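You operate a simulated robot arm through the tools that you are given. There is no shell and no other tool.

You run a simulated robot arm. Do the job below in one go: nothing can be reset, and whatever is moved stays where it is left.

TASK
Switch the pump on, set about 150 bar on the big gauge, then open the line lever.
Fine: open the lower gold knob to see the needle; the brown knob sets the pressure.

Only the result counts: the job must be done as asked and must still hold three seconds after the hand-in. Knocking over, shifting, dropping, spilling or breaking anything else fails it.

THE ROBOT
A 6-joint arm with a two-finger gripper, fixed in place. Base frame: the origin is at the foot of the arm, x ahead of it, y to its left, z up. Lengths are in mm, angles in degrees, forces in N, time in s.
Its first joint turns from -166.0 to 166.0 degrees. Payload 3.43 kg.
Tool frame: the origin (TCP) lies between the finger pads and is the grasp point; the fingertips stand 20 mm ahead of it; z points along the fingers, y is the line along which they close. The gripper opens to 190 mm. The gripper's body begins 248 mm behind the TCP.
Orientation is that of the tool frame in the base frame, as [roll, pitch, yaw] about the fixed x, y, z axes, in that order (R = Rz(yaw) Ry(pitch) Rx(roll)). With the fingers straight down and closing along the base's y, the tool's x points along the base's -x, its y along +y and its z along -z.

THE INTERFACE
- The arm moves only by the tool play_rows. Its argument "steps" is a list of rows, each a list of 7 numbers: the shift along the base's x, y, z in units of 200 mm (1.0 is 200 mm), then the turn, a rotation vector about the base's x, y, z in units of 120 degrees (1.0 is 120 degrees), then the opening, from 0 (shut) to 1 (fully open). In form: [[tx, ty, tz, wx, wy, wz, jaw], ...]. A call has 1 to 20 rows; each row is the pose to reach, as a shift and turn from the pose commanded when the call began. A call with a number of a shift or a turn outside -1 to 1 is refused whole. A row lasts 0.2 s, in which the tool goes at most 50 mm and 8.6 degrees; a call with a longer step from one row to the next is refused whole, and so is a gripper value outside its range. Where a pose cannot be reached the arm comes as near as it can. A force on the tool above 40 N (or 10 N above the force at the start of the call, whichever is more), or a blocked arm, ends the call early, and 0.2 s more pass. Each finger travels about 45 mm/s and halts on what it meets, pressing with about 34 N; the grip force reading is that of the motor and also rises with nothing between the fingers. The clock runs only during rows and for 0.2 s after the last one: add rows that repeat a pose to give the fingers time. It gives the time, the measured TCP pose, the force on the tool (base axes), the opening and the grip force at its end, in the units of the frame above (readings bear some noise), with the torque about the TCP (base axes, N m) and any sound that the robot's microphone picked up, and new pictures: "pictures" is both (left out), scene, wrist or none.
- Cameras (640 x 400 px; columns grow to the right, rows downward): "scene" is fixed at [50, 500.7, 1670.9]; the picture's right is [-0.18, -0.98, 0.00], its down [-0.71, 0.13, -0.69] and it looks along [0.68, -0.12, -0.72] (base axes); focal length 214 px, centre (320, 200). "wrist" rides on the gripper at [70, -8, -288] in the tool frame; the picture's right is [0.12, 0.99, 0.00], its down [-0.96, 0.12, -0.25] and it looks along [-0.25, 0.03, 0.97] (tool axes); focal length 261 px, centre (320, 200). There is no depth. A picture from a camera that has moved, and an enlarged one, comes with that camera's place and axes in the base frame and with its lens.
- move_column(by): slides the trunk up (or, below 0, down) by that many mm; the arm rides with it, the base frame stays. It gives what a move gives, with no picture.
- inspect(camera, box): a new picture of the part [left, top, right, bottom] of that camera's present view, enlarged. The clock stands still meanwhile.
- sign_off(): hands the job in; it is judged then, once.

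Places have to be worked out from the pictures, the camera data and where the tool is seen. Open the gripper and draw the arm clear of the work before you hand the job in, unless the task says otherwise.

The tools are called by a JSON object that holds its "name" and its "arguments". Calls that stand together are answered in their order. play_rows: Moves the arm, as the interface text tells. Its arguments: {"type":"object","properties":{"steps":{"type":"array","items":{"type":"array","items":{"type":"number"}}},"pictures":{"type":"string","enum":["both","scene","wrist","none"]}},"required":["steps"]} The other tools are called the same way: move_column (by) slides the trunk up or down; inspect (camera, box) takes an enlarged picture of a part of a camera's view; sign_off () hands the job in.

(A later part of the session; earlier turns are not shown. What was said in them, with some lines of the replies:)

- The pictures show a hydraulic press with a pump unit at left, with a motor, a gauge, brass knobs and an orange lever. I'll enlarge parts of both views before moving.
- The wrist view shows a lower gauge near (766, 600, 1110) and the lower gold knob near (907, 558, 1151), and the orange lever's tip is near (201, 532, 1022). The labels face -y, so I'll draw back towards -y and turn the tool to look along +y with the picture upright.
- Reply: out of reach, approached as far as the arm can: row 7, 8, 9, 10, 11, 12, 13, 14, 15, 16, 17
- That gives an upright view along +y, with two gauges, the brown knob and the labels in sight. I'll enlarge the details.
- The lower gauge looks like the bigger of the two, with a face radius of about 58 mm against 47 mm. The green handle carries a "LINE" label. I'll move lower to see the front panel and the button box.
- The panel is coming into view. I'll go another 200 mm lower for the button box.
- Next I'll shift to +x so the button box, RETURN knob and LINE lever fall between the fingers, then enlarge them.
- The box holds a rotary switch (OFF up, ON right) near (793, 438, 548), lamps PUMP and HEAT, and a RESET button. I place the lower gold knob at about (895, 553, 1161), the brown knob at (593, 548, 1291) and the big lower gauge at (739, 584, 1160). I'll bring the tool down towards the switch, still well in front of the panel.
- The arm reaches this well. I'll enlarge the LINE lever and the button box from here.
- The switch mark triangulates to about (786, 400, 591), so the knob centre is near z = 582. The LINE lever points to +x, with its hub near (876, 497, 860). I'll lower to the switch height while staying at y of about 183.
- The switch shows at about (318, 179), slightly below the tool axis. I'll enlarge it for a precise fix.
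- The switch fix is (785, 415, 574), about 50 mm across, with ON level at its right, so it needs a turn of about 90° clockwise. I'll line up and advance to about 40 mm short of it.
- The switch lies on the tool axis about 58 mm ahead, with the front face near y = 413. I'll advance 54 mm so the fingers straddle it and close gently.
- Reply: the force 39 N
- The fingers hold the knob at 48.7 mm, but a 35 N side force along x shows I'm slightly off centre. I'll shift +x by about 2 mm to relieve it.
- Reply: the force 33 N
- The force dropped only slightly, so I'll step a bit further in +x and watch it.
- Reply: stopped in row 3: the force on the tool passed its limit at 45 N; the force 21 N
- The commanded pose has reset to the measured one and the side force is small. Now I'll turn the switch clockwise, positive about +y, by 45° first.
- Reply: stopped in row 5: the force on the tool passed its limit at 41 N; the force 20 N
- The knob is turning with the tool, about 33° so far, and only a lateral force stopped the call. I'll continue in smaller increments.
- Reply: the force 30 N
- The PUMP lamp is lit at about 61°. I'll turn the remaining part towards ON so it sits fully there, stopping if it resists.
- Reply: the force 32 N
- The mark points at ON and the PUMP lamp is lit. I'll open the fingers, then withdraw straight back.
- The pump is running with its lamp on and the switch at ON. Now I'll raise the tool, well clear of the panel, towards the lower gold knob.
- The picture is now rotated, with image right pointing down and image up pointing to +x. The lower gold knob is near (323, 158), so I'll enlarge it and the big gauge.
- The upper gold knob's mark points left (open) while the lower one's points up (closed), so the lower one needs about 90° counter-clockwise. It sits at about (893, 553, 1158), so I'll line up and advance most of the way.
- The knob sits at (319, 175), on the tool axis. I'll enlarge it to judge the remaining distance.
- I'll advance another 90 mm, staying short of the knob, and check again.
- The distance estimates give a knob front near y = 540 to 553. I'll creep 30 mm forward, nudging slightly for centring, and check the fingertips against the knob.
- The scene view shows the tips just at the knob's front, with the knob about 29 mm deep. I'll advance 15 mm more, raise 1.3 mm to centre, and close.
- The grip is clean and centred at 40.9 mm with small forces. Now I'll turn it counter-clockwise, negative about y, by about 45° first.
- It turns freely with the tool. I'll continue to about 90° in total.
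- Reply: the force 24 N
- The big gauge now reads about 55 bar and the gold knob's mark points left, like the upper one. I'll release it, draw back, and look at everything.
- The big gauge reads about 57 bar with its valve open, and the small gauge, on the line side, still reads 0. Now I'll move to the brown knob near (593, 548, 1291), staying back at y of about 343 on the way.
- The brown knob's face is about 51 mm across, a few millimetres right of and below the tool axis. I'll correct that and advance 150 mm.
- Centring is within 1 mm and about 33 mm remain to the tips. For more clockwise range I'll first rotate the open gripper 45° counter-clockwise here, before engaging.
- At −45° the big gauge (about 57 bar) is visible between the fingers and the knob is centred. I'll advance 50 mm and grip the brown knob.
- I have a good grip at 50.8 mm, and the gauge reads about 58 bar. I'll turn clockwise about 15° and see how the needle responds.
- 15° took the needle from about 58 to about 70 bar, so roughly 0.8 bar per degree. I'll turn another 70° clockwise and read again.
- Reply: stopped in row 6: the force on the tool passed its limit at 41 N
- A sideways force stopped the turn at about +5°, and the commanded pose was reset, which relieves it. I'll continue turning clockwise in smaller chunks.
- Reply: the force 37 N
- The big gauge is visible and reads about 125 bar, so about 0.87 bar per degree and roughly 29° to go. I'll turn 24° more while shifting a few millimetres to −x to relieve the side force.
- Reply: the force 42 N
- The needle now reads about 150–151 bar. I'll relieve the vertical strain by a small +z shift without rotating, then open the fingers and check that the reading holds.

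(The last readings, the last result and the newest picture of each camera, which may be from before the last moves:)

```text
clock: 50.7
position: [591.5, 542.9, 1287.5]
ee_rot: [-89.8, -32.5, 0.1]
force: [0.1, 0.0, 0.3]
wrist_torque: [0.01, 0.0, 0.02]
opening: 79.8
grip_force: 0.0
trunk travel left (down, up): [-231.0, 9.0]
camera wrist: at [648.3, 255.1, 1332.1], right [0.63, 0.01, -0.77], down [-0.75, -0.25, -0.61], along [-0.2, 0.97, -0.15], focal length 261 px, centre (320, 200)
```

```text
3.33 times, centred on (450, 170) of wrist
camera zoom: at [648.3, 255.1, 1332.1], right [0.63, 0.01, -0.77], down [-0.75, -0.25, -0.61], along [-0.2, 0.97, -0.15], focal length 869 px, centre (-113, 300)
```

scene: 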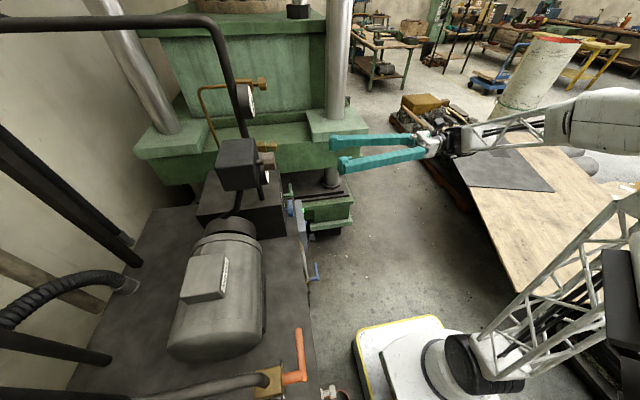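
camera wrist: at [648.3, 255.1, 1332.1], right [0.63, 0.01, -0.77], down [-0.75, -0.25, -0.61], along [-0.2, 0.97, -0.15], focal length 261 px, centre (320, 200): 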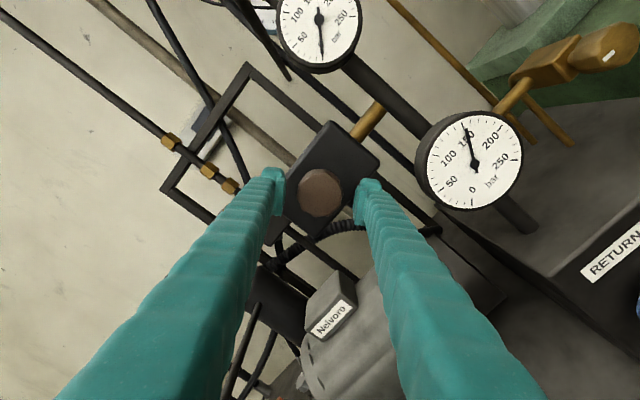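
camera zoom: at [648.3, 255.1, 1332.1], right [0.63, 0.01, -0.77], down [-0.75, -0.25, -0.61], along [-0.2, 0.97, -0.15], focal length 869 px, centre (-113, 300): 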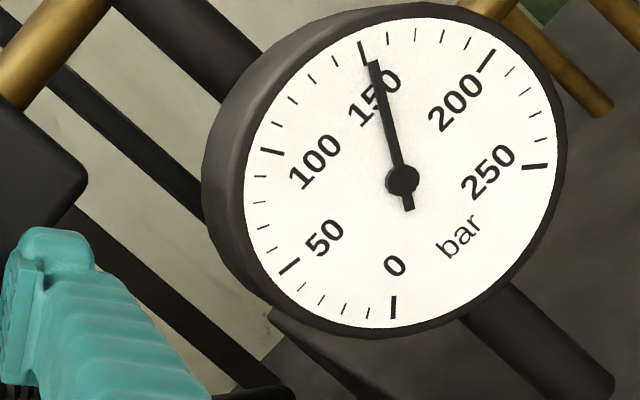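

Released, the needle sits a shade past the 150 mark (about 153). I'll back off, return to the upright orientation and take a straight view of the gauge before the line lever.

{"name": "play_rows", "arguments": {"steps": [[0, -0.15, 0, 0, 0, 0, 0.42], [0, -0.35, 0, 0, 0, 0, 0.42], [0, -0.55, 0, 0, 0, 0, 0.5], [0, -0.75, 0, 0, 0, 0, 0.6], [0, -0.95, 0, 0, -0.06, 0, 0.7], [0.05, -1, -0.05, 0, -0.12, 0, 0.8], [0.15, -1, -0.1, 0, -0.18, 0, 0.8], [0.25, -1, -0.2, 0, -0.24, 0, 0.8], [0.35, -1, -0.3, 0, -0.3, 0, 0.8], [0.45, -1, -0.4, 0, -0.36, 0, 0.8], [0.55, -1, -0.5, 0, -0.42, 0, 0.8], [0.65, -1, -0.58, 0, -0.478, 0, 0.8], [0.7, -1, -0.63, 0, -0.478, 0, 0.8], [0.74, -1, -0.63, 0, -0.478, 0, 0.8], [0.74, -1, -0.63, 0, -0.478, 0, 0.8]], "pictures": "wrist"}}

{"name": "inspect", "arguments": {"camera": "wrist", "box": [280, 130, 376, 200]}}

{"name": "inspect", "arguments": {"camera": "wrist", "box": [300, 0, 440, 110]}}

```text
clock: 53.9
position: [741.5, 343.4, 1162.4]
ee_rot: [-120.7, -89.9, 31.0]
force: [0.7, 0.4, 0.3]
wrist_torque: [0.0, -0.02, 0.0]
opening: 152.0
grip_force: 0.1
trunk travel left (down, up): [-231.0, 9.0]
camera wrist: at [734.2, 54.8, 1233.7], right [0.99, 0.01, 0.12], down [0.11, -0.25, -0.96], along [0.02, 0.97, -0.25], focal length 261 px, centre (320, 200)
```

wrist: 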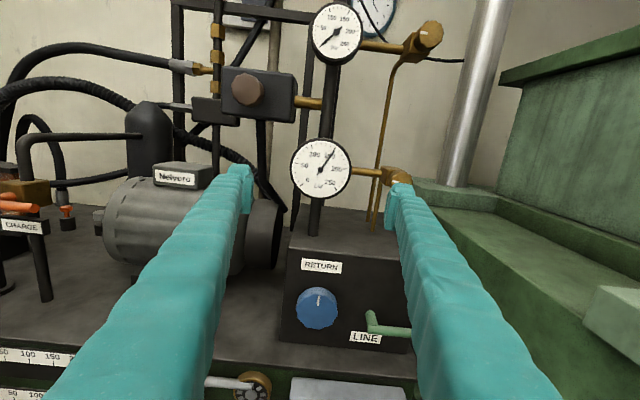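

```text
5.71 times, centred on (328, 165) of wrist
camera zoom: at [734.2, 54.8, 1233.7], right [0.99, 0.01, 0.12], down [0.11, -0.25, -0.96], along [0.02, 0.97, -0.25], focal length 1489 px, centre (274, 400)
```

zoom: 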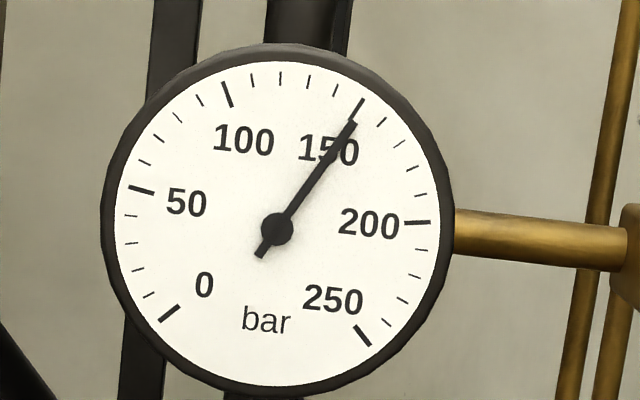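

```text
3.64 times, centred on (370, 55) of wrist
camera zoom: at [734.2, 54.8, 1233.7], right [0.99, 0.01, 0.12], down [0.11, -0.25, -0.96], along [0.02, 0.97, -0.25], focal length 948 px, centre (138, 727)
```

zoom: 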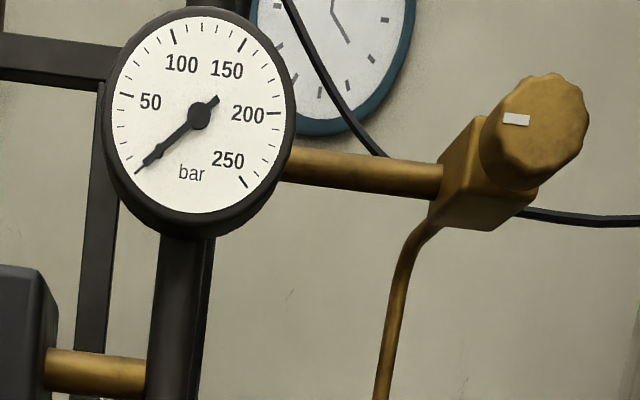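

The big gauge reads about 151 bar straight on. Next I'll go in front of the LINE lever, staying at y of about 343, rotating so the fingers close vertically around the horizontal handle.

{"name": "play_rows", "arguments": {"steps": [[0.08, 0, -0.07, 0, 0.065, 0, 0.7], [0.16, 0, -0.14, 0, 0.13, 0, 0.6], [0.24, 0, -0.21, 0, 0.195, 0, 0.5], [0.32, 0, -0.28, 0, 0.26, 0, 0.5], [0.4, 0, -0.35, 0, 0.325, 0, 0.5], [0.48, 0, -0.42, 0, 0.39, 0, 0.5], [0.56, 0, -0.49, 0, 0.455, 0, 0.5], [0.64, 0, -0.56, 0, 0.52, 0, 0.5], [0.72, 0, -0.63, 0, 0.585, 0, 0.5], [0.8, 0, -0.7, 0, 0.65, 0, 0.5], [0.88, 0, -0.77, 0, 0.715, 0, 0.5], [0.93, 0, -0.84, 0, 0.75, 0, 0.5], [0.93, 0, -0.9, 0, 0.75, 0, 0.5], [0.93, 0, -0.9, 0, 0.75, 0, 0.5]], "pictures": "wrist"}}

{"name": "play_rows", "arguments": {"steps": [[0, 0, -0.2, 0, 0, 0, 0.5], [0, 0, -0.4, 0, 0, 0, 0.5], [0, 0, -0.6, 0, 0, 0, 0.5], [0, 0, -0.6, 0, 0, 0, 0.5]], "pictures": "both"}}

{"name": "inspect", "arguments": {"camera": "wrist", "box": [240, 100, 400, 240]}}

```text
clock: 56.9
position: [926.9, 345.1, 983.4]
ee_rot: [-89.7, 0.2, 0.0]
force: [0.3, 0.4, 0.1]
wrist_torque: [0.0, 0.01, -0.02]
opening: 95.1
grip_force: 0.2
trunk travel left (down, up): [-231.0, 9.0]
camera wrist: at [997.3, 56.9, 989.9], right [0.11, 0.01, -0.99], down [-0.96, -0.25, -0.11], along [-0.25, 0.97, -0.02], focal length 261 px, centre (320, 200)
```

wrist: 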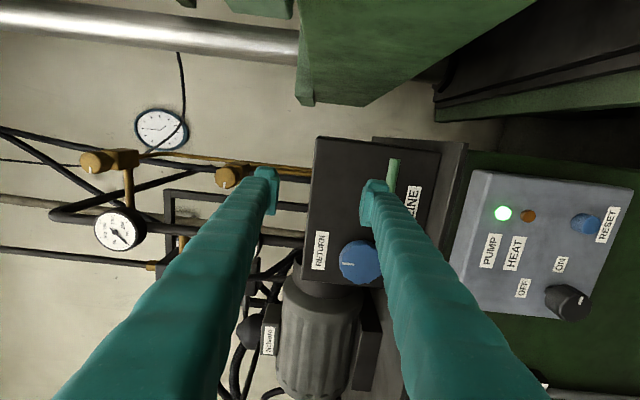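

```text
clock: 57.9
position: [924.9, 344.9, 861.6]
ee_rot: [-89.6, 0.1, 0.2]
force: [0.6, 0.2, -0.3]
wrist_torque: [0.0, -0.02, -0.01]
opening: 95.0
grip_force: 0.1
trunk travel left (down, up): [-231.0, 9.0]
camera wrist: at [995.7, 56.5, 869.0], right [0.12, 0.01, -0.99], down [-0.96, -0.25, -0.11], along [-0.25, 0.97, -0.02], focal length 261 px, centre (320, 200)
```

scene: 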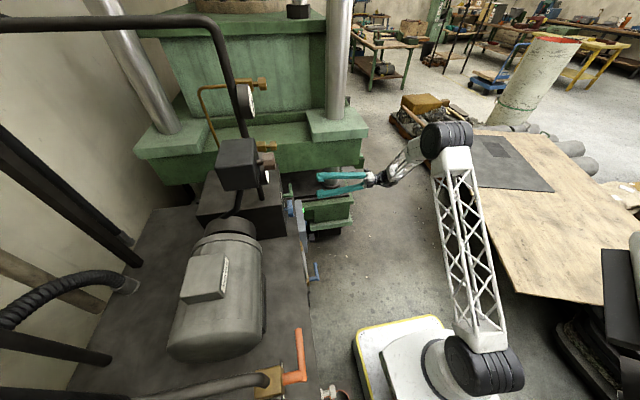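
wrist: 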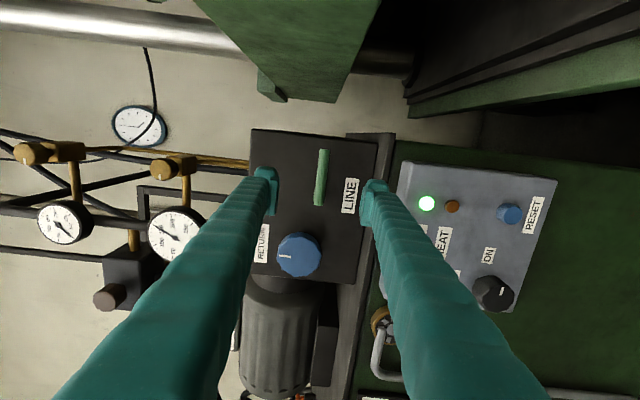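

```text
2.86 times, centred on (320, 170) of wrist
camera zoom: at [995.7, 56.5, 869.0], right [0.12, 0.01, -0.99], down [-0.96, -0.25, -0.11], along [-0.25, 0.97, -0.02], focal length 745 px, centre (320, 286)
```

zoom: 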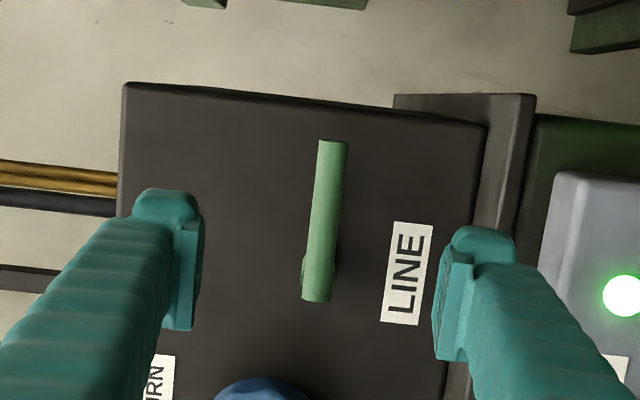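

The handle runs from the hub near (880, 502, 859) to its tip near (969, 505, 859), about 17 mm thick, and the box front is at about y = 557. I'll close the fingers to 60 mm, line up at x of about 942 and advance so they straddle the handle.

{"name": "play_rows", "arguments": {"steps": [[0.04, 0, -0.01, 0, 0, 0, 0.42], [0.085, 0, -0.015, 0, 0, 0, 0.36], [0.085, 0.1, -0.015, 0, 0, 0, 0.32], [0.085, 0.3, -0.015, 0, 0, 0, 0.32], [0.085, 0.5, -0.015, 0, 0, 0, 0.32], [0.085, 0.6, -0.015, 0, 0, 0, 0.32], [0.085, 0.6, -0.015, 0, 0, 0, 0.32]], "pictures": "both"}}

{"name": "inspect", "arguments": {"camera": "wrist", "box": [240, 120, 400, 240]}}

{"name": "inspect", "arguments": {"camera": "scene", "box": [250, 150, 378, 230]}}

```text
clock: 59.5
position: [942.5, 462.4, 858.8]
ee_rot: [-89.6, 0.2, 0.1]
force: [1.1, -0.1, 0.7]
wrist_torque: [0.0, 0.0, 0.0]
opening: 60.8
grip_force: 0.1
trunk travel left (down, up): [-231.0, 9.0]
camera wrist: at [1012.5, 174.5, 864.8], right [0.12, 0.01, -0.99], down [-0.96, -0.25, -0.11], along [-0.25, 0.97, -0.02], focal length 261 px, centre (320, 200)
```

scene: 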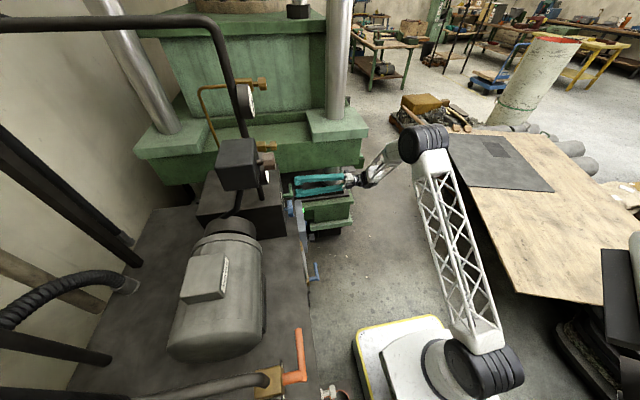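
wrist: 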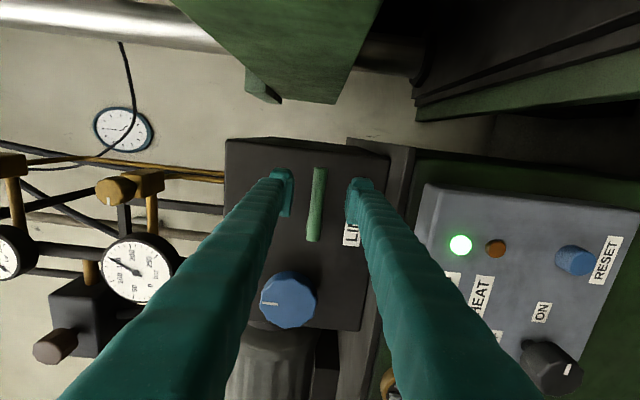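

```text
3.33 times, centred on (320, 180) of wrist
camera zoom: at [1012.5, 174.5, 864.8], right [0.12, 0.01, -0.99], down [-0.96, -0.25, -0.11], along [-0.25, 0.97, -0.02], focal length 869 px, centre (320, 267)
```

zoom: 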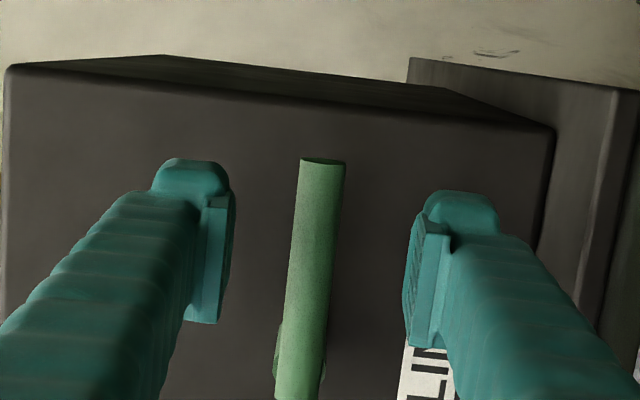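

```text
5.00 times, centred on (314, 190) of scene
camera zoom: at [50.0, 500.7, 1670.9], right [-0.18, -0.98, 0.0], down [-0.71, 0.13, -0.69], along [0.68, -0.12, -0.72], focal length 1072 px, centre (350, 250)
```

zoom: 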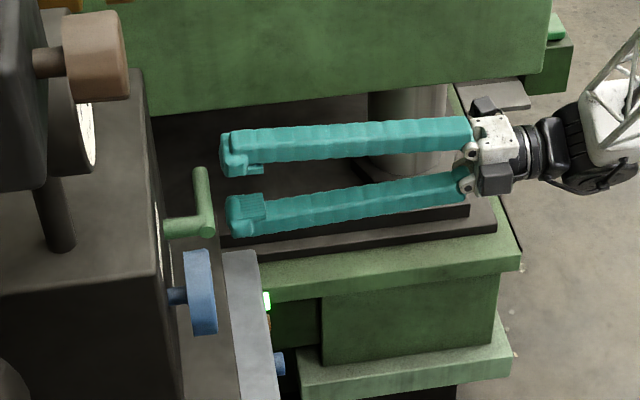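

The handle lies between the fingers, with the tips about 10 mm short of it. I'll advance 36 mm and narrow to a loose cage of about 25 mm round it.

{"name": "play_rows", "arguments": {"steps": [[0, 0.1, 0, 0, 0, 0, 0.32], [0, 0.18, 0, 0, 0, 0, 0.32], [0, 0.18, 0, 0, 0, 0, 0.24], [0, 0.18, 0, 0, 0, 0, 0.17], [0, 0.18, 0, 0, 0, 0, 0.13], [0, 0.18, 0, 0, 0, 0, 0.13]], "pictures": "wrist"}}

{"name": "inspect", "arguments": {"camera": "wrist", "box": [256, 140, 384, 240]}}

{"name": "inspect", "arguments": {"camera": "scene", "box": [250, 150, 378, 230]}}

```text
clock: 60.9
position: [941.6, 499.7, 858.4]
ee_rot: [-89.6, 0.2, 0.1]
force: [-1.2, -0.6, 0.3]
wrist_torque: [0.0, 0.0, 0.0]
opening: 24.7
grip_force: 0.0
trunk travel left (down, up): [-231.0, 9.0]
camera wrist: at [1012.7, 211.3, 866.0], right [0.12, 0.01, -0.99], down [-0.96, -0.25, -0.11], along [-0.25, 0.97, -0.02], focal length 261 px, centre (320, 200)
```

wrist: 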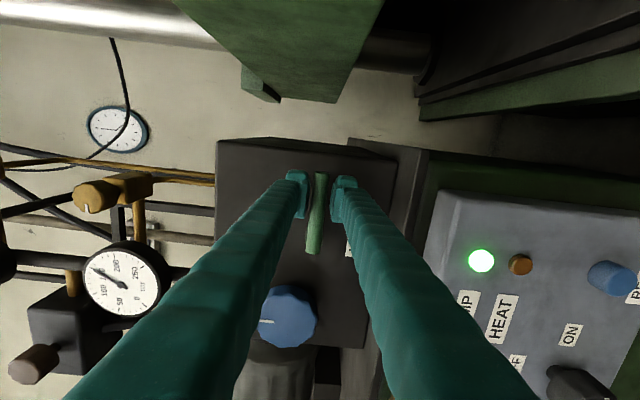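

```text
4.00 times, centred on (320, 190) of wrist
camera zoom: at [1012.7, 211.3, 866.0], right [0.12, 0.01, -0.99], down [-0.96, -0.25, -0.11], along [-0.25, 0.97, -0.02], focal length 1043 px, centre (320, 240)
```

zoom: 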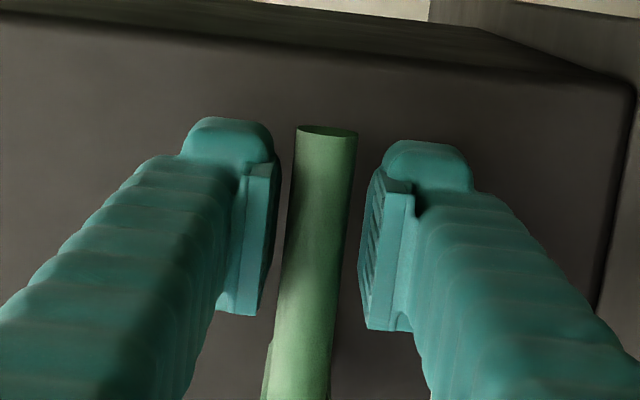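

```text
5.00 times, centred on (314, 190) of scene
camera zoom: at [50.0, 500.7, 1670.9], right [-0.18, -0.98, 0.0], down [-0.71, 0.13, -0.69], along [0.68, -0.12, -0.72], focal length 1072 px, centre (350, 250)
```

zoom: 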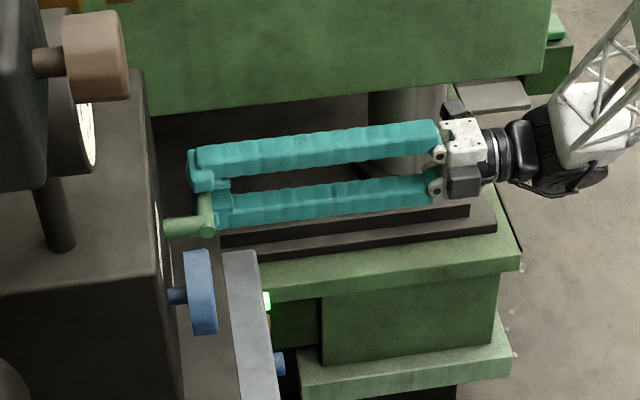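

The handle is caged with no contact force. I'll swing about the hub upwards (counter-clockwise) by 20° first, to check that the lever moves that way.

{"name": "play_rows", "arguments": {"steps": [[-0.0012, 0, 0.027, 0, -0.0417, 0, 0.13], [-0.0047, 0, 0.0538, 0, -0.0833, 0, 0.13], [-0.0106, 0, 0.0802, 0, -0.125, 0, 0.13], [-0.0187, 0, 0.106, 0, -0.1667, 0, 0.13], [-0.0187, 0, 0.106, 0, -0.1667, 0, 0.13]], "pictures": "both"}}

{"name": "inspect", "arguments": {"camera": "wrist", "box": [256, 140, 384, 240]}}

{"name": "inspect", "arguments": {"camera": "scene", "box": [250, 150, 378, 230]}}

```text
clock: 62.1
position: [939.8, 498.6, 880.0]
ee_rot: [-89.6, -19.8, 0.2]
force: [0.7, -0.3, 0.3]
wrist_torque: [-0.01, 0.04, -0.01]
opening: 25.1
grip_force: 0.0
trunk travel left (down, up): [-231.0, 9.0]
camera wrist: at [1003.3, 211.2, 911.5], right [0.45, 0.01, -0.89], down [-0.86, -0.25, -0.44], along [-0.23, 0.97, -0.1], focal length 261 px, centre (320, 200)
```

scene: 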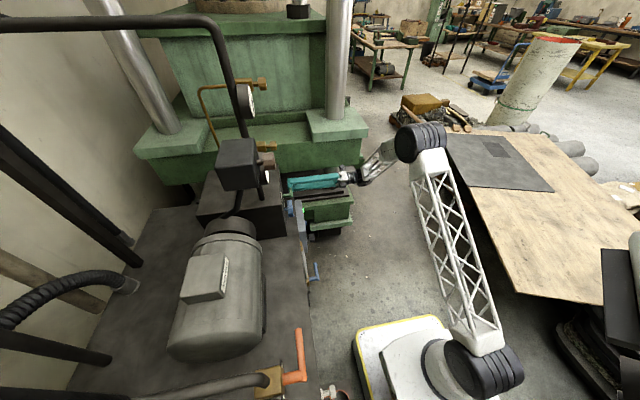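
wrist: 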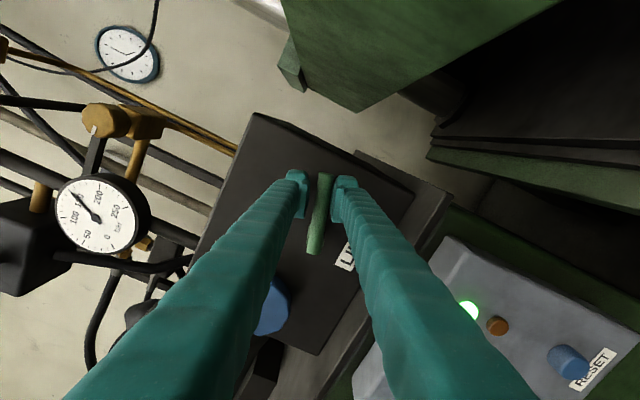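

```text
4.00 times, centred on (320, 190) of wrist
camera zoom: at [1003.3, 211.2, 911.5], right [0.45, 0.01, -0.89], down [-0.86, -0.25, -0.44], along [-0.23, 0.97, -0.1], focal length 1043 px, centre (320, 240)
```

zoom: 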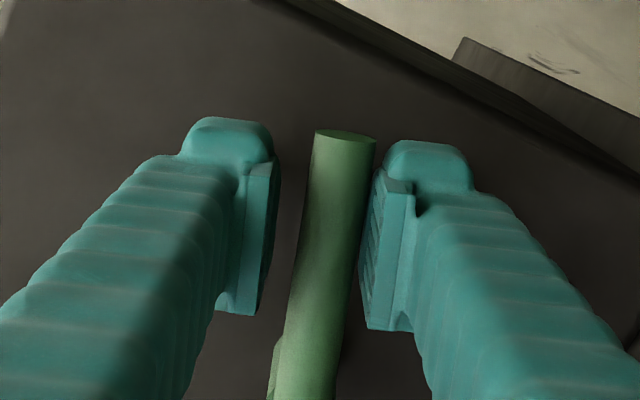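

```text
5.00 times, centred on (314, 190) of scene
camera zoom: at [50.0, 500.7, 1670.9], right [-0.18, -0.98, 0.0], down [-0.71, 0.13, -0.69], along [0.68, -0.12, -0.72], focal length 1072 px, centre (350, 250)
```

zoom: 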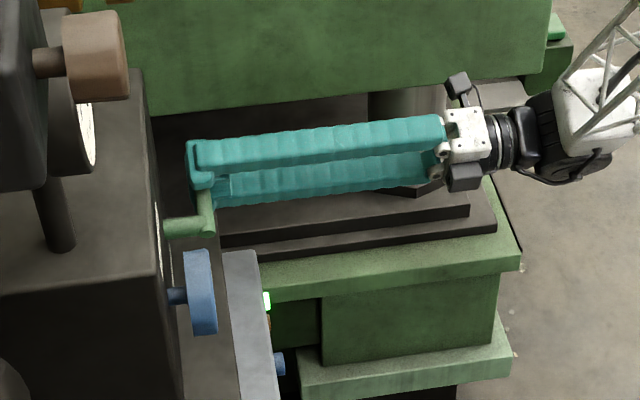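

The lever follows upwards with almost no force. I'll carry the arc on to 90°.

{"name": "play_rows", "arguments": {"steps": [[-0.0151, 0, 0.0347, 0, -0.0583, 0, 0.13], [-0.0343, 0, 0.0673, 0, -0.1167, 0, 0.13], [-0.0574, 0, 0.0974, 0, -0.175, 0, 0.13], [-0.0839, 0, 0.1244, 0, -0.2333, 0, 0.13], [-0.1135, 0, 0.1479, 0, -0.2917, 0, 0.13], [-0.1458, 0, 0.1677, 0, -0.35, 0, 0.13], [-0.1802, 0, 0.1834, 0, -0.4083, 0, 0.13], [-0.2163, 0, 0.1948, 0, -0.4667, 0, 0.13], [-0.2535, 0, 0.2017, 0, -0.525, 0, 0.13], [-0.2913, 0, 0.204, 0, -0.5833, 0, 0.13], [-0.2913, 0, 0.204, 0, -0.5833, 0, 0.13]], "pictures": "both"}}

{"name": "inspect", "arguments": {"camera": "wrist", "box": [256, 140, 384, 240]}}

{"name": "inspect", "arguments": {"camera": "wrist", "box": [100, 0, 356, 160]}}

```text
clock: 64.5
position: [880.4, 499.1, 921.9]
ee_rot: [-125.3, -89.7, 35.7]
force: [2.2, -0.2, -0.7]
wrist_torque: [-0.02, -0.02, -0.02]
opening: 25.9
grip_force: 1.4
trunk travel left (down, up): [-231.0, 9.0]
camera wrist: at [874.2, 211.7, 993.5], right [0.99, 0.01, 0.12], down [0.11, -0.25, -0.96], along [0.02, 0.97, -0.25], focal length 261 px, centre (320, 200)
```

scene: 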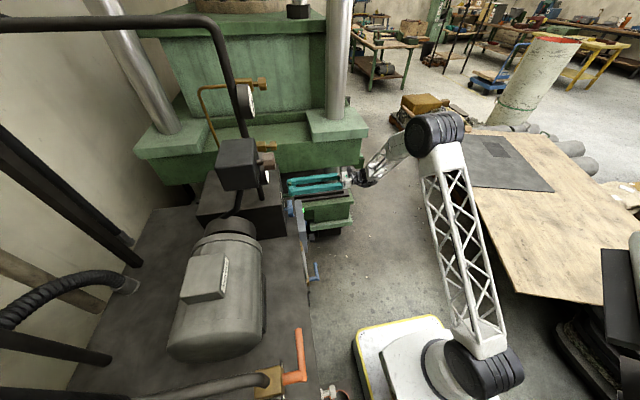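
wrist: 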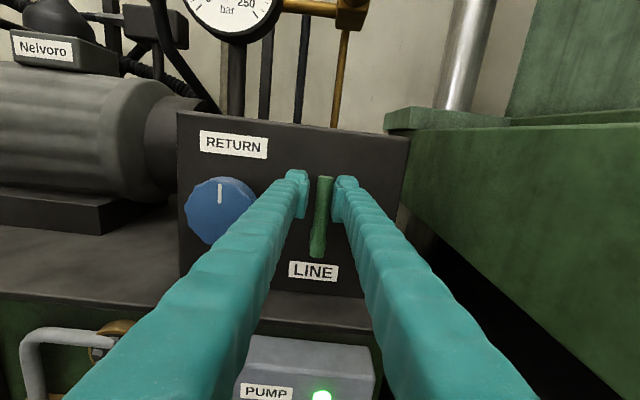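

```text
4.00 times, centred on (320, 190) of wrist
camera zoom: at [874.2, 211.7, 993.5], right [0.99, 0.01, 0.12], down [0.11, -0.25, -0.96], along [0.02, 0.97, -0.25], focal length 1043 px, centre (320, 240)
```

zoom: 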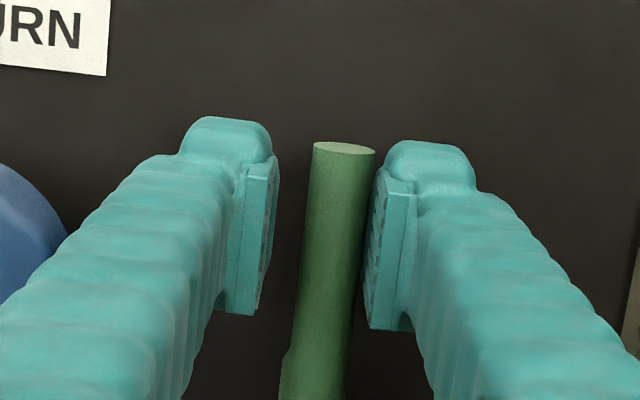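

```text
2.50 times, centred on (228, 80) of wrist
camera zoom: at [874.2, 211.7, 993.5], right [0.99, 0.01, 0.12], down [0.11, -0.25, -0.96], along [0.02, 0.97, -0.25], focal length 652 px, centre (550, 500)
```

zoom: 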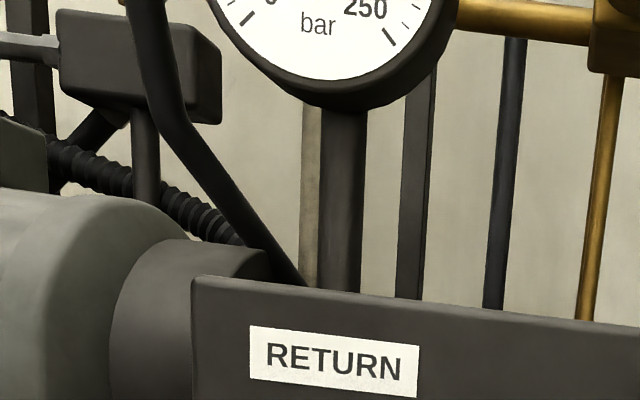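

The lever stands nearly vertical, resting on the right finger with a few degrees of lag. I'll nudge it about 5° further to bring it fully to its end position, stopping if it resists.

{"name": "play_rows", "arguments": {"steps": [[-0.01, 0, 0, 0, -0.0167, 0, 0.13], [-0.0216, 0, -0.0008, 0, -0.033, 0, 0.13], [-0.028, 0, -0.001, 0, -0.043, 0, 0.13], [-0.028, 0, -0.001, 0, -0.043, 0, 0.13]], "pictures": "wrist"}}

{"name": "inspect", "arguments": {"camera": "wrist", "box": [256, 140, 384, 240]}}

```text
clock: 65.5
position: [877.4, 498.9, 920.7]
ee_rot: [92.3, -85.1, 178.1]
force: [15.6, 4.3, -4.4]
wrist_torque: [-0.08, 0.29, -0.08]
opening: 33.6
grip_force: 7.2
trunk travel left (down, up): [-231.0, 9.0]
camera wrist: at [863.9, 211.4, 991.6], right [0.98, 0.01, 0.2], down [0.2, -0.25, -0.95], along [0.04, 0.97, -0.25], focal length 261 px, centre (320, 200)
```

wrist: 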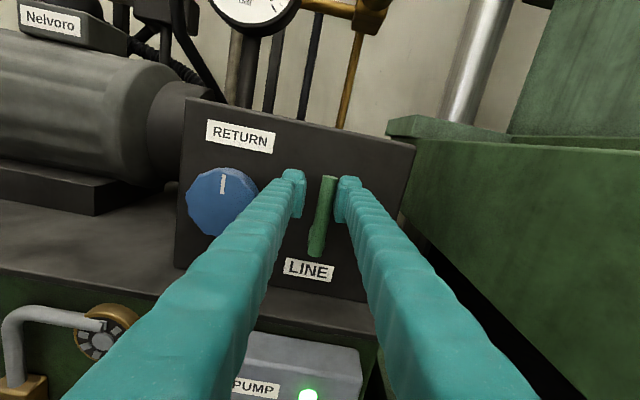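

```text
4.00 times, centred on (320, 190) of wrist
camera zoom: at [863.9, 211.4, 991.6], right [0.98, 0.01, 0.2], down [0.2, -0.25, -0.95], along [0.04, 0.97, -0.25], focal length 1043 px, centre (320, 240)
```

zoom: 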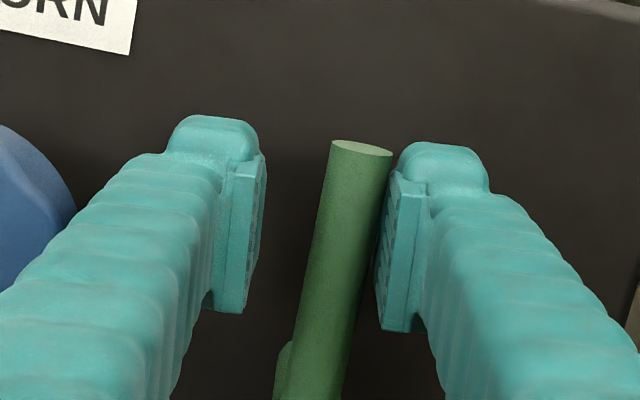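

The lever now resists (15 N, with the finger pushed back), so it has reached its end stop standing vertical. I'll ease the tool back, open slightly, keeping clear of the RETURN knob, and withdraw.

{"name": "play_rows", "arguments": {"steps": [[0.014, 0, 0.0005, 0, 0.02, 0, 0.18], [0.024, 0, 0.001, 0, 0.043, 0, 0.22], [0.024, 0, 0.001, 0, 0.043, 0, 0.25], [0.024, 0, 0.001, 0, 0.043, 0, 0.25], [0.024, -0.1, 0.001, 0, 0.043, 0, 0.25], [0.024, -0.3, 0.001, 0, 0.043, 0, 0.25], [0.024, -0.5, 0.001, 0, 0.043, 0, 0.3], [0.024, -0.7, 0.001, 0, 0.043, 0, 0.4], [0.024, -0.9, 0.001, 0, 0.043, 0, 0.5], [0.024, -1, 0.001, 0, 0.043, 0, 0.6], [0.024, -1, 0.001, 0, 0.043, 0, 0.7]], "pictures": "both"}}

{"name": "inspect", "arguments": {"camera": "wrist", "box": [180, 60, 400, 280]}}

{"name": "inspect", "arguments": {"camera": "wrist", "box": [180, 0, 308, 80]}}

```text
clock: 67.9
position: [882.3, 300.3, 922.2]
ee_rot: [-119.9, -89.9, 30.4]
force: [0.4, 0.3, -0.1]
wrist_torque: [0.0, -0.05, 0.01]
opening: 133.0
grip_force: 0.1
trunk travel left (down, up): [-231.0, 9.0]
camera wrist: at [875.0, 13.0, 993.6], right [0.99, 0.01, 0.12], down [0.11, -0.25, -0.96], along [0.02, 0.97, -0.25], focal length 261 px, centre (320, 200)
```

scene: 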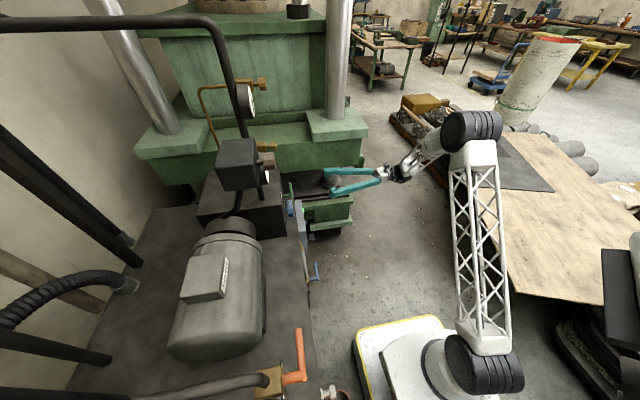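
wrist: 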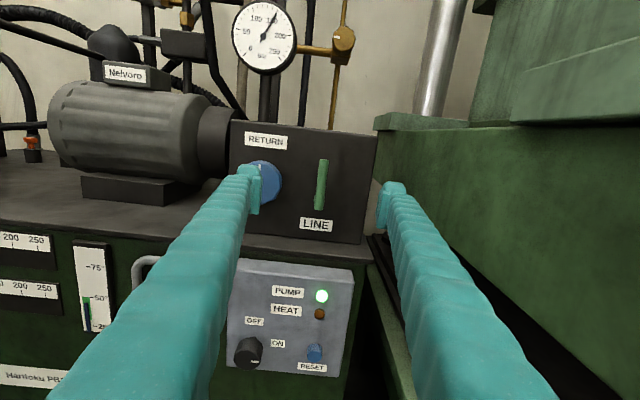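

```text
1.82 times, centred on (290, 170) of wrist
camera zoom: at [875.0, 13.0, 993.6], right [0.99, 0.01, 0.12], down [0.11, -0.25, -0.96], along [0.02, 0.97, -0.25], focal length 474 px, centre (374, 254)
```

zoom: 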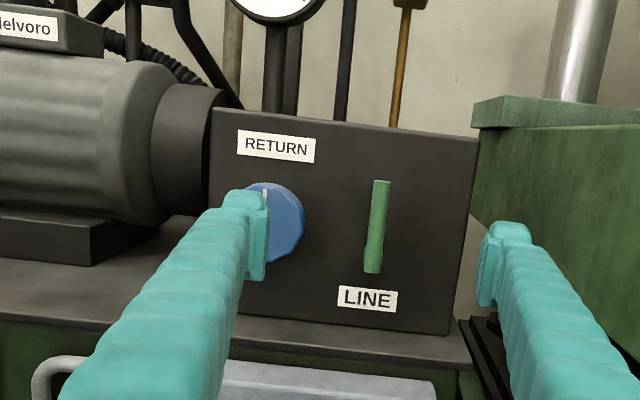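

```text
5.00 times, centred on (244, 40) of wrist
camera zoom: at [875.0, 13.0, 993.6], right [0.99, 0.01, 0.12], down [0.11, -0.25, -0.96], along [0.02, 0.97, -0.25], focal length 1303 px, centre (700, 1000)
```

zoom: 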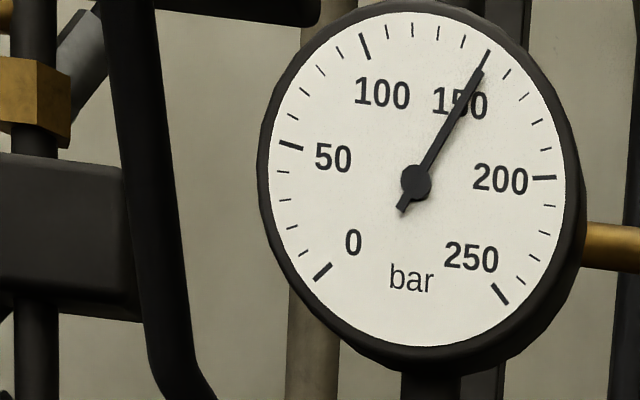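

The big gauge still reads about 151 bar, and the LINE lever stays vertical. I'll rise to look at both gauges and confirm the line is really pressurised.

{"name": "play_rows", "arguments": {"steps": [[-0.13, -0.05, 0.2, 0, 0, 0, 0.8], [-0.26, -0.1, 0.4, 0, 0, 0, 0.85], [-0.39, -0.15, 0.6, 0, 0, 0, 0.9], [-0.52, -0.2, 0.8, 0, 0, 0, 0.9], [-0.65, -0.25, 1, 0, 0, 0, 0.9], [-0.65, -0.25, 1, 0, 0, 0, 0.9]], "pictures": "wrist"}}

{"name": "inspect", "arguments": {"camera": "wrist", "box": [280, 0, 440, 100]}}

{"name": "inspect", "arguments": {"camera": "wrist", "box": [280, 90, 408, 180]}}

{"name": "inspect", "arguments": {"camera": "wrist", "box": [260, 220, 420, 340]}}

```text
clock: 69.3
position: [749.1, 249.7, 1123.0]
ee_rot: [-120.7, -89.7, 31.0]
force: [-0.4, 0.1, 0.0]
wrist_torque: [-0.02, 0.03, -0.01]
opening: 171.1
grip_force: 0.1
trunk travel left (down, up): [-231.0, 9.0]
camera wrist: at [742.5, -37.2, 1194.8], right [0.99, 0.01, 0.12], down [0.11, -0.25, -0.96], along [0.02, 0.97, -0.25], focal length 261 px, centre (320, 200)
```

wrist: 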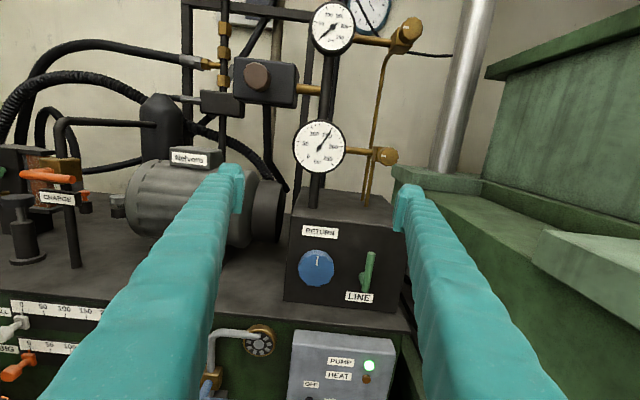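

```text
4.00 times, centred on (360, 50) of wrist
camera zoom: at [742.5, -37.2, 1194.8], right [0.99, 0.01, 0.12], down [0.11, -0.25, -0.96], along [0.02, 0.97, -0.25], focal length 1043 px, centre (160, 800)
```

zoom: 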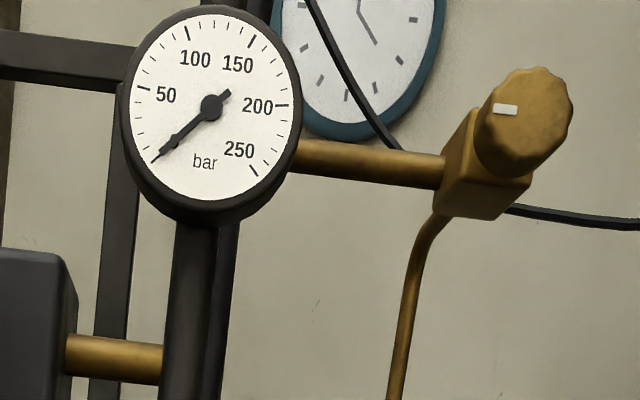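

```text
4.44 times, centred on (344, 135) of wrist
camera zoom: at [742.5, -37.2, 1194.8], right [0.99, 0.01, 0.12], down [0.11, -0.25, -0.96], along [0.02, 0.97, -0.25], focal length 1158 px, centre (213, 489)
```

zoom: 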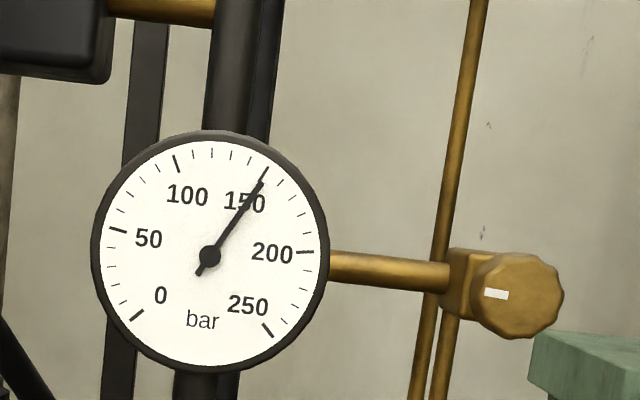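

```text
3.33 times, centred on (340, 280) of wrist
camera zoom: at [742.5, -37.2, 1194.8], right [0.99, 0.01, 0.12], down [0.11, -0.25, -0.96], along [0.02, 0.97, -0.25], focal length 869 px, centre (253, -67)
```

zoom: 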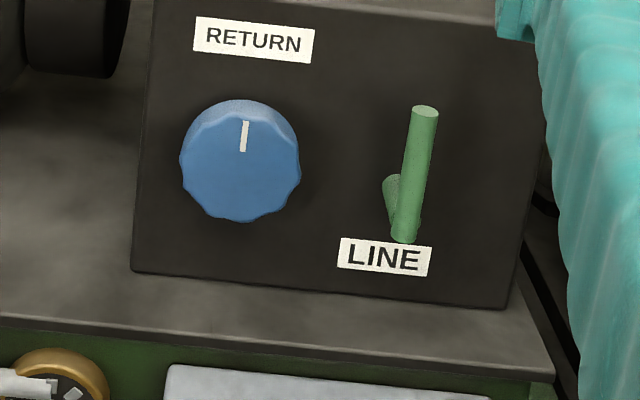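

The big gauge holds at about 151 bar, the PUMP lamp is lit, the lower gold knob's mark is left (open), and the LINE lever stands upright at its stop. The small gauge stays at 0, but it sits on its own separate pipe. I'll draw further back, wait a few seconds and recheck.

{"name": "play_rows", "arguments": {"steps": [[0, -0.1, 0, 0, 0, 0, 1], [0, -0.2, 0, 0, 0, 0, 1], [0, -0.3, 0, 0, 0, 0, 1], [0, -0.35, 0, 0, 0, 0, 1], [0, -0.35, 0, 0, 0, 0, 1], [0, -0.35, 0, 0, 0, 0, 1], [0, -0.35, 0, 0, 0, 0, 1], [0, -0.35, 0, 0, 0, 0, 1], [0, -0.35, 0, 0, 0, 0, 1], [0, -0.35, 0, 0, 0, 0, 1], [0, -0.35, 0, 0, 0, 0, 1], [0, -0.35, 0, 0, 0, 0, 1], [0, -0.35, 0, 0, 0, 0, 1], [0, -0.35, 0, 0, 0, 0, 1], [0, -0.35, 0, 0, 0, 0, 1], [0, -0.35, 0, 0, 0, 0, 1], [0, -0.35, 0, 0, 0, 0, 1], [0, -0.35, 0, 0, 0, 0, 1]], "pictures": "both"}}

{"name": "inspect", "arguments": {"camera": "wrist", "box": [280, 100, 408, 190]}}

{"name": "inspect", "arguments": {"camera": "wrist", "box": [260, 210, 420, 390]}}

```text
clock: 73.1
position: [750.1, 180.3, 1120.8]
ee_rot: [-118.6, -89.7, 29.1]
force: [-0.8, 0.9, 0.1]
wrist_torque: [0.02, 0.01, -0.01]
opening: 189.9
grip_force: 0.0
trunk travel left (down, up): [-231.0, 9.0]
camera wrist: at [743.8, -107.9, 1193.1], right [0.99, 0.01, 0.12], down [0.11, -0.25, -0.96], along [0.02, 0.97, -0.25], focal length 261 px, centre (320, 200)
```

scene: 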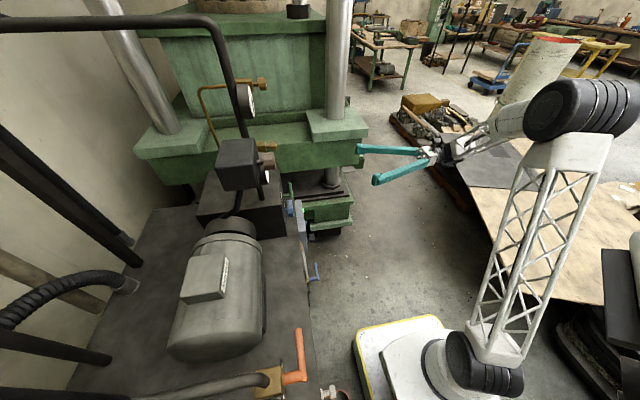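
wrist: 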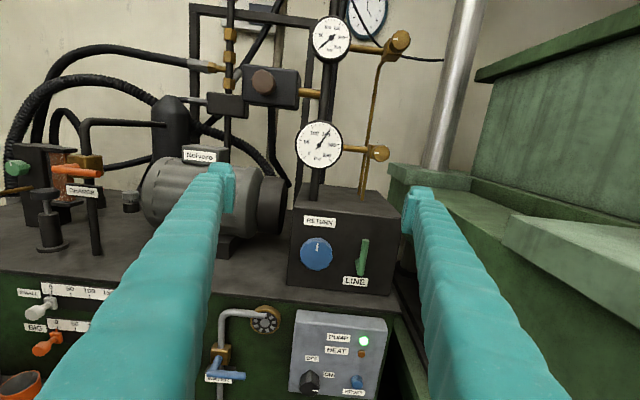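

```text
4.44 times, centred on (344, 145) of wrist
camera zoom: at [743.8, -107.9, 1193.1], right [0.99, 0.01, 0.12], down [0.11, -0.25, -0.96], along [0.02, 0.97, -0.25], focal length 1158 px, centre (213, 444)
```

zoom: 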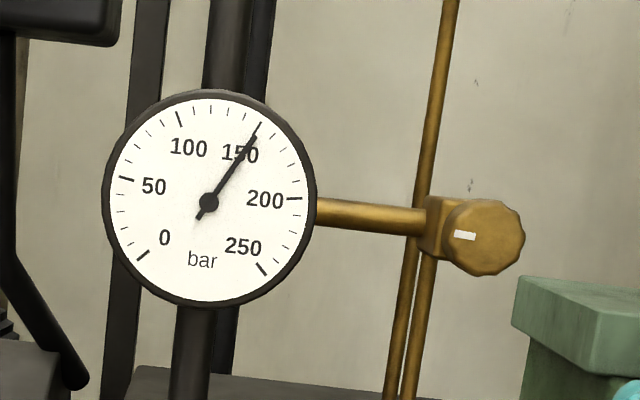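

```text
2.22 times, centred on (340, 300) of wrist
camera zoom: at [743.8, -107.9, 1193.1], right [0.99, 0.01, 0.12], down [0.11, -0.25, -0.96], along [0.02, 0.97, -0.25], focal length 579 px, centre (276, -22)
```

zoom: 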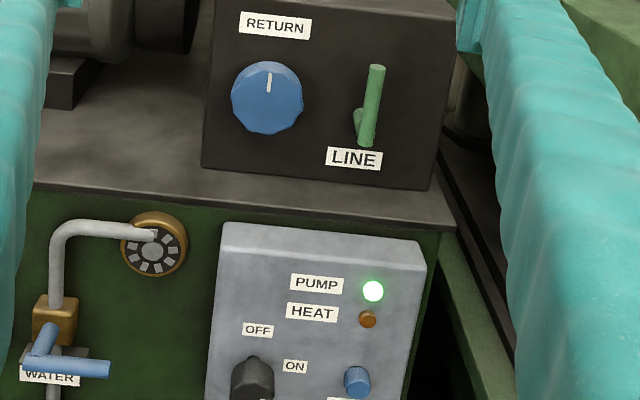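

Several seconds on, nothing has drifted: PUMP lamp lit, big gauge at about 151 bar, lower gold knob open, LINE lever upright at its stop. The gripper is open and clear, so I'm handing in.

{"name": "sign_off", "arguments": {}}

```text
The job is handed in.
```

The pump is on, the big gauge reads about 151 bar, and the LINE lever is turned to its stop. I have handed the job in. The result has not come back to me, so I can't say whether it passed.

- **Pump:** I turned the switch from OFF to ON, and the PUMP lamp lit and stayed lit.
- **Pressure:** I opened the lower gold knob 90° counter-clockwise, which brought the needle up to about 57 bar. I then turned the brown knob clockwise until it read about 150 bar. The reading stayed at about 151 bar after the line was opened and for several seconds more.
- **Line lever:** I swung it up 90°, from horizontal to vertical, where it met its stop. I took that as open because the water and charge levers also lie horizontal. No gauge moved when it turned, so I have no separate proof that the line is open.
- **Small gauge:** The upper gauge still reads 0. It has its own pipe, so I left it and its gold knob alone.

I touched no other controls, and the gripper is open and clear of the machine.
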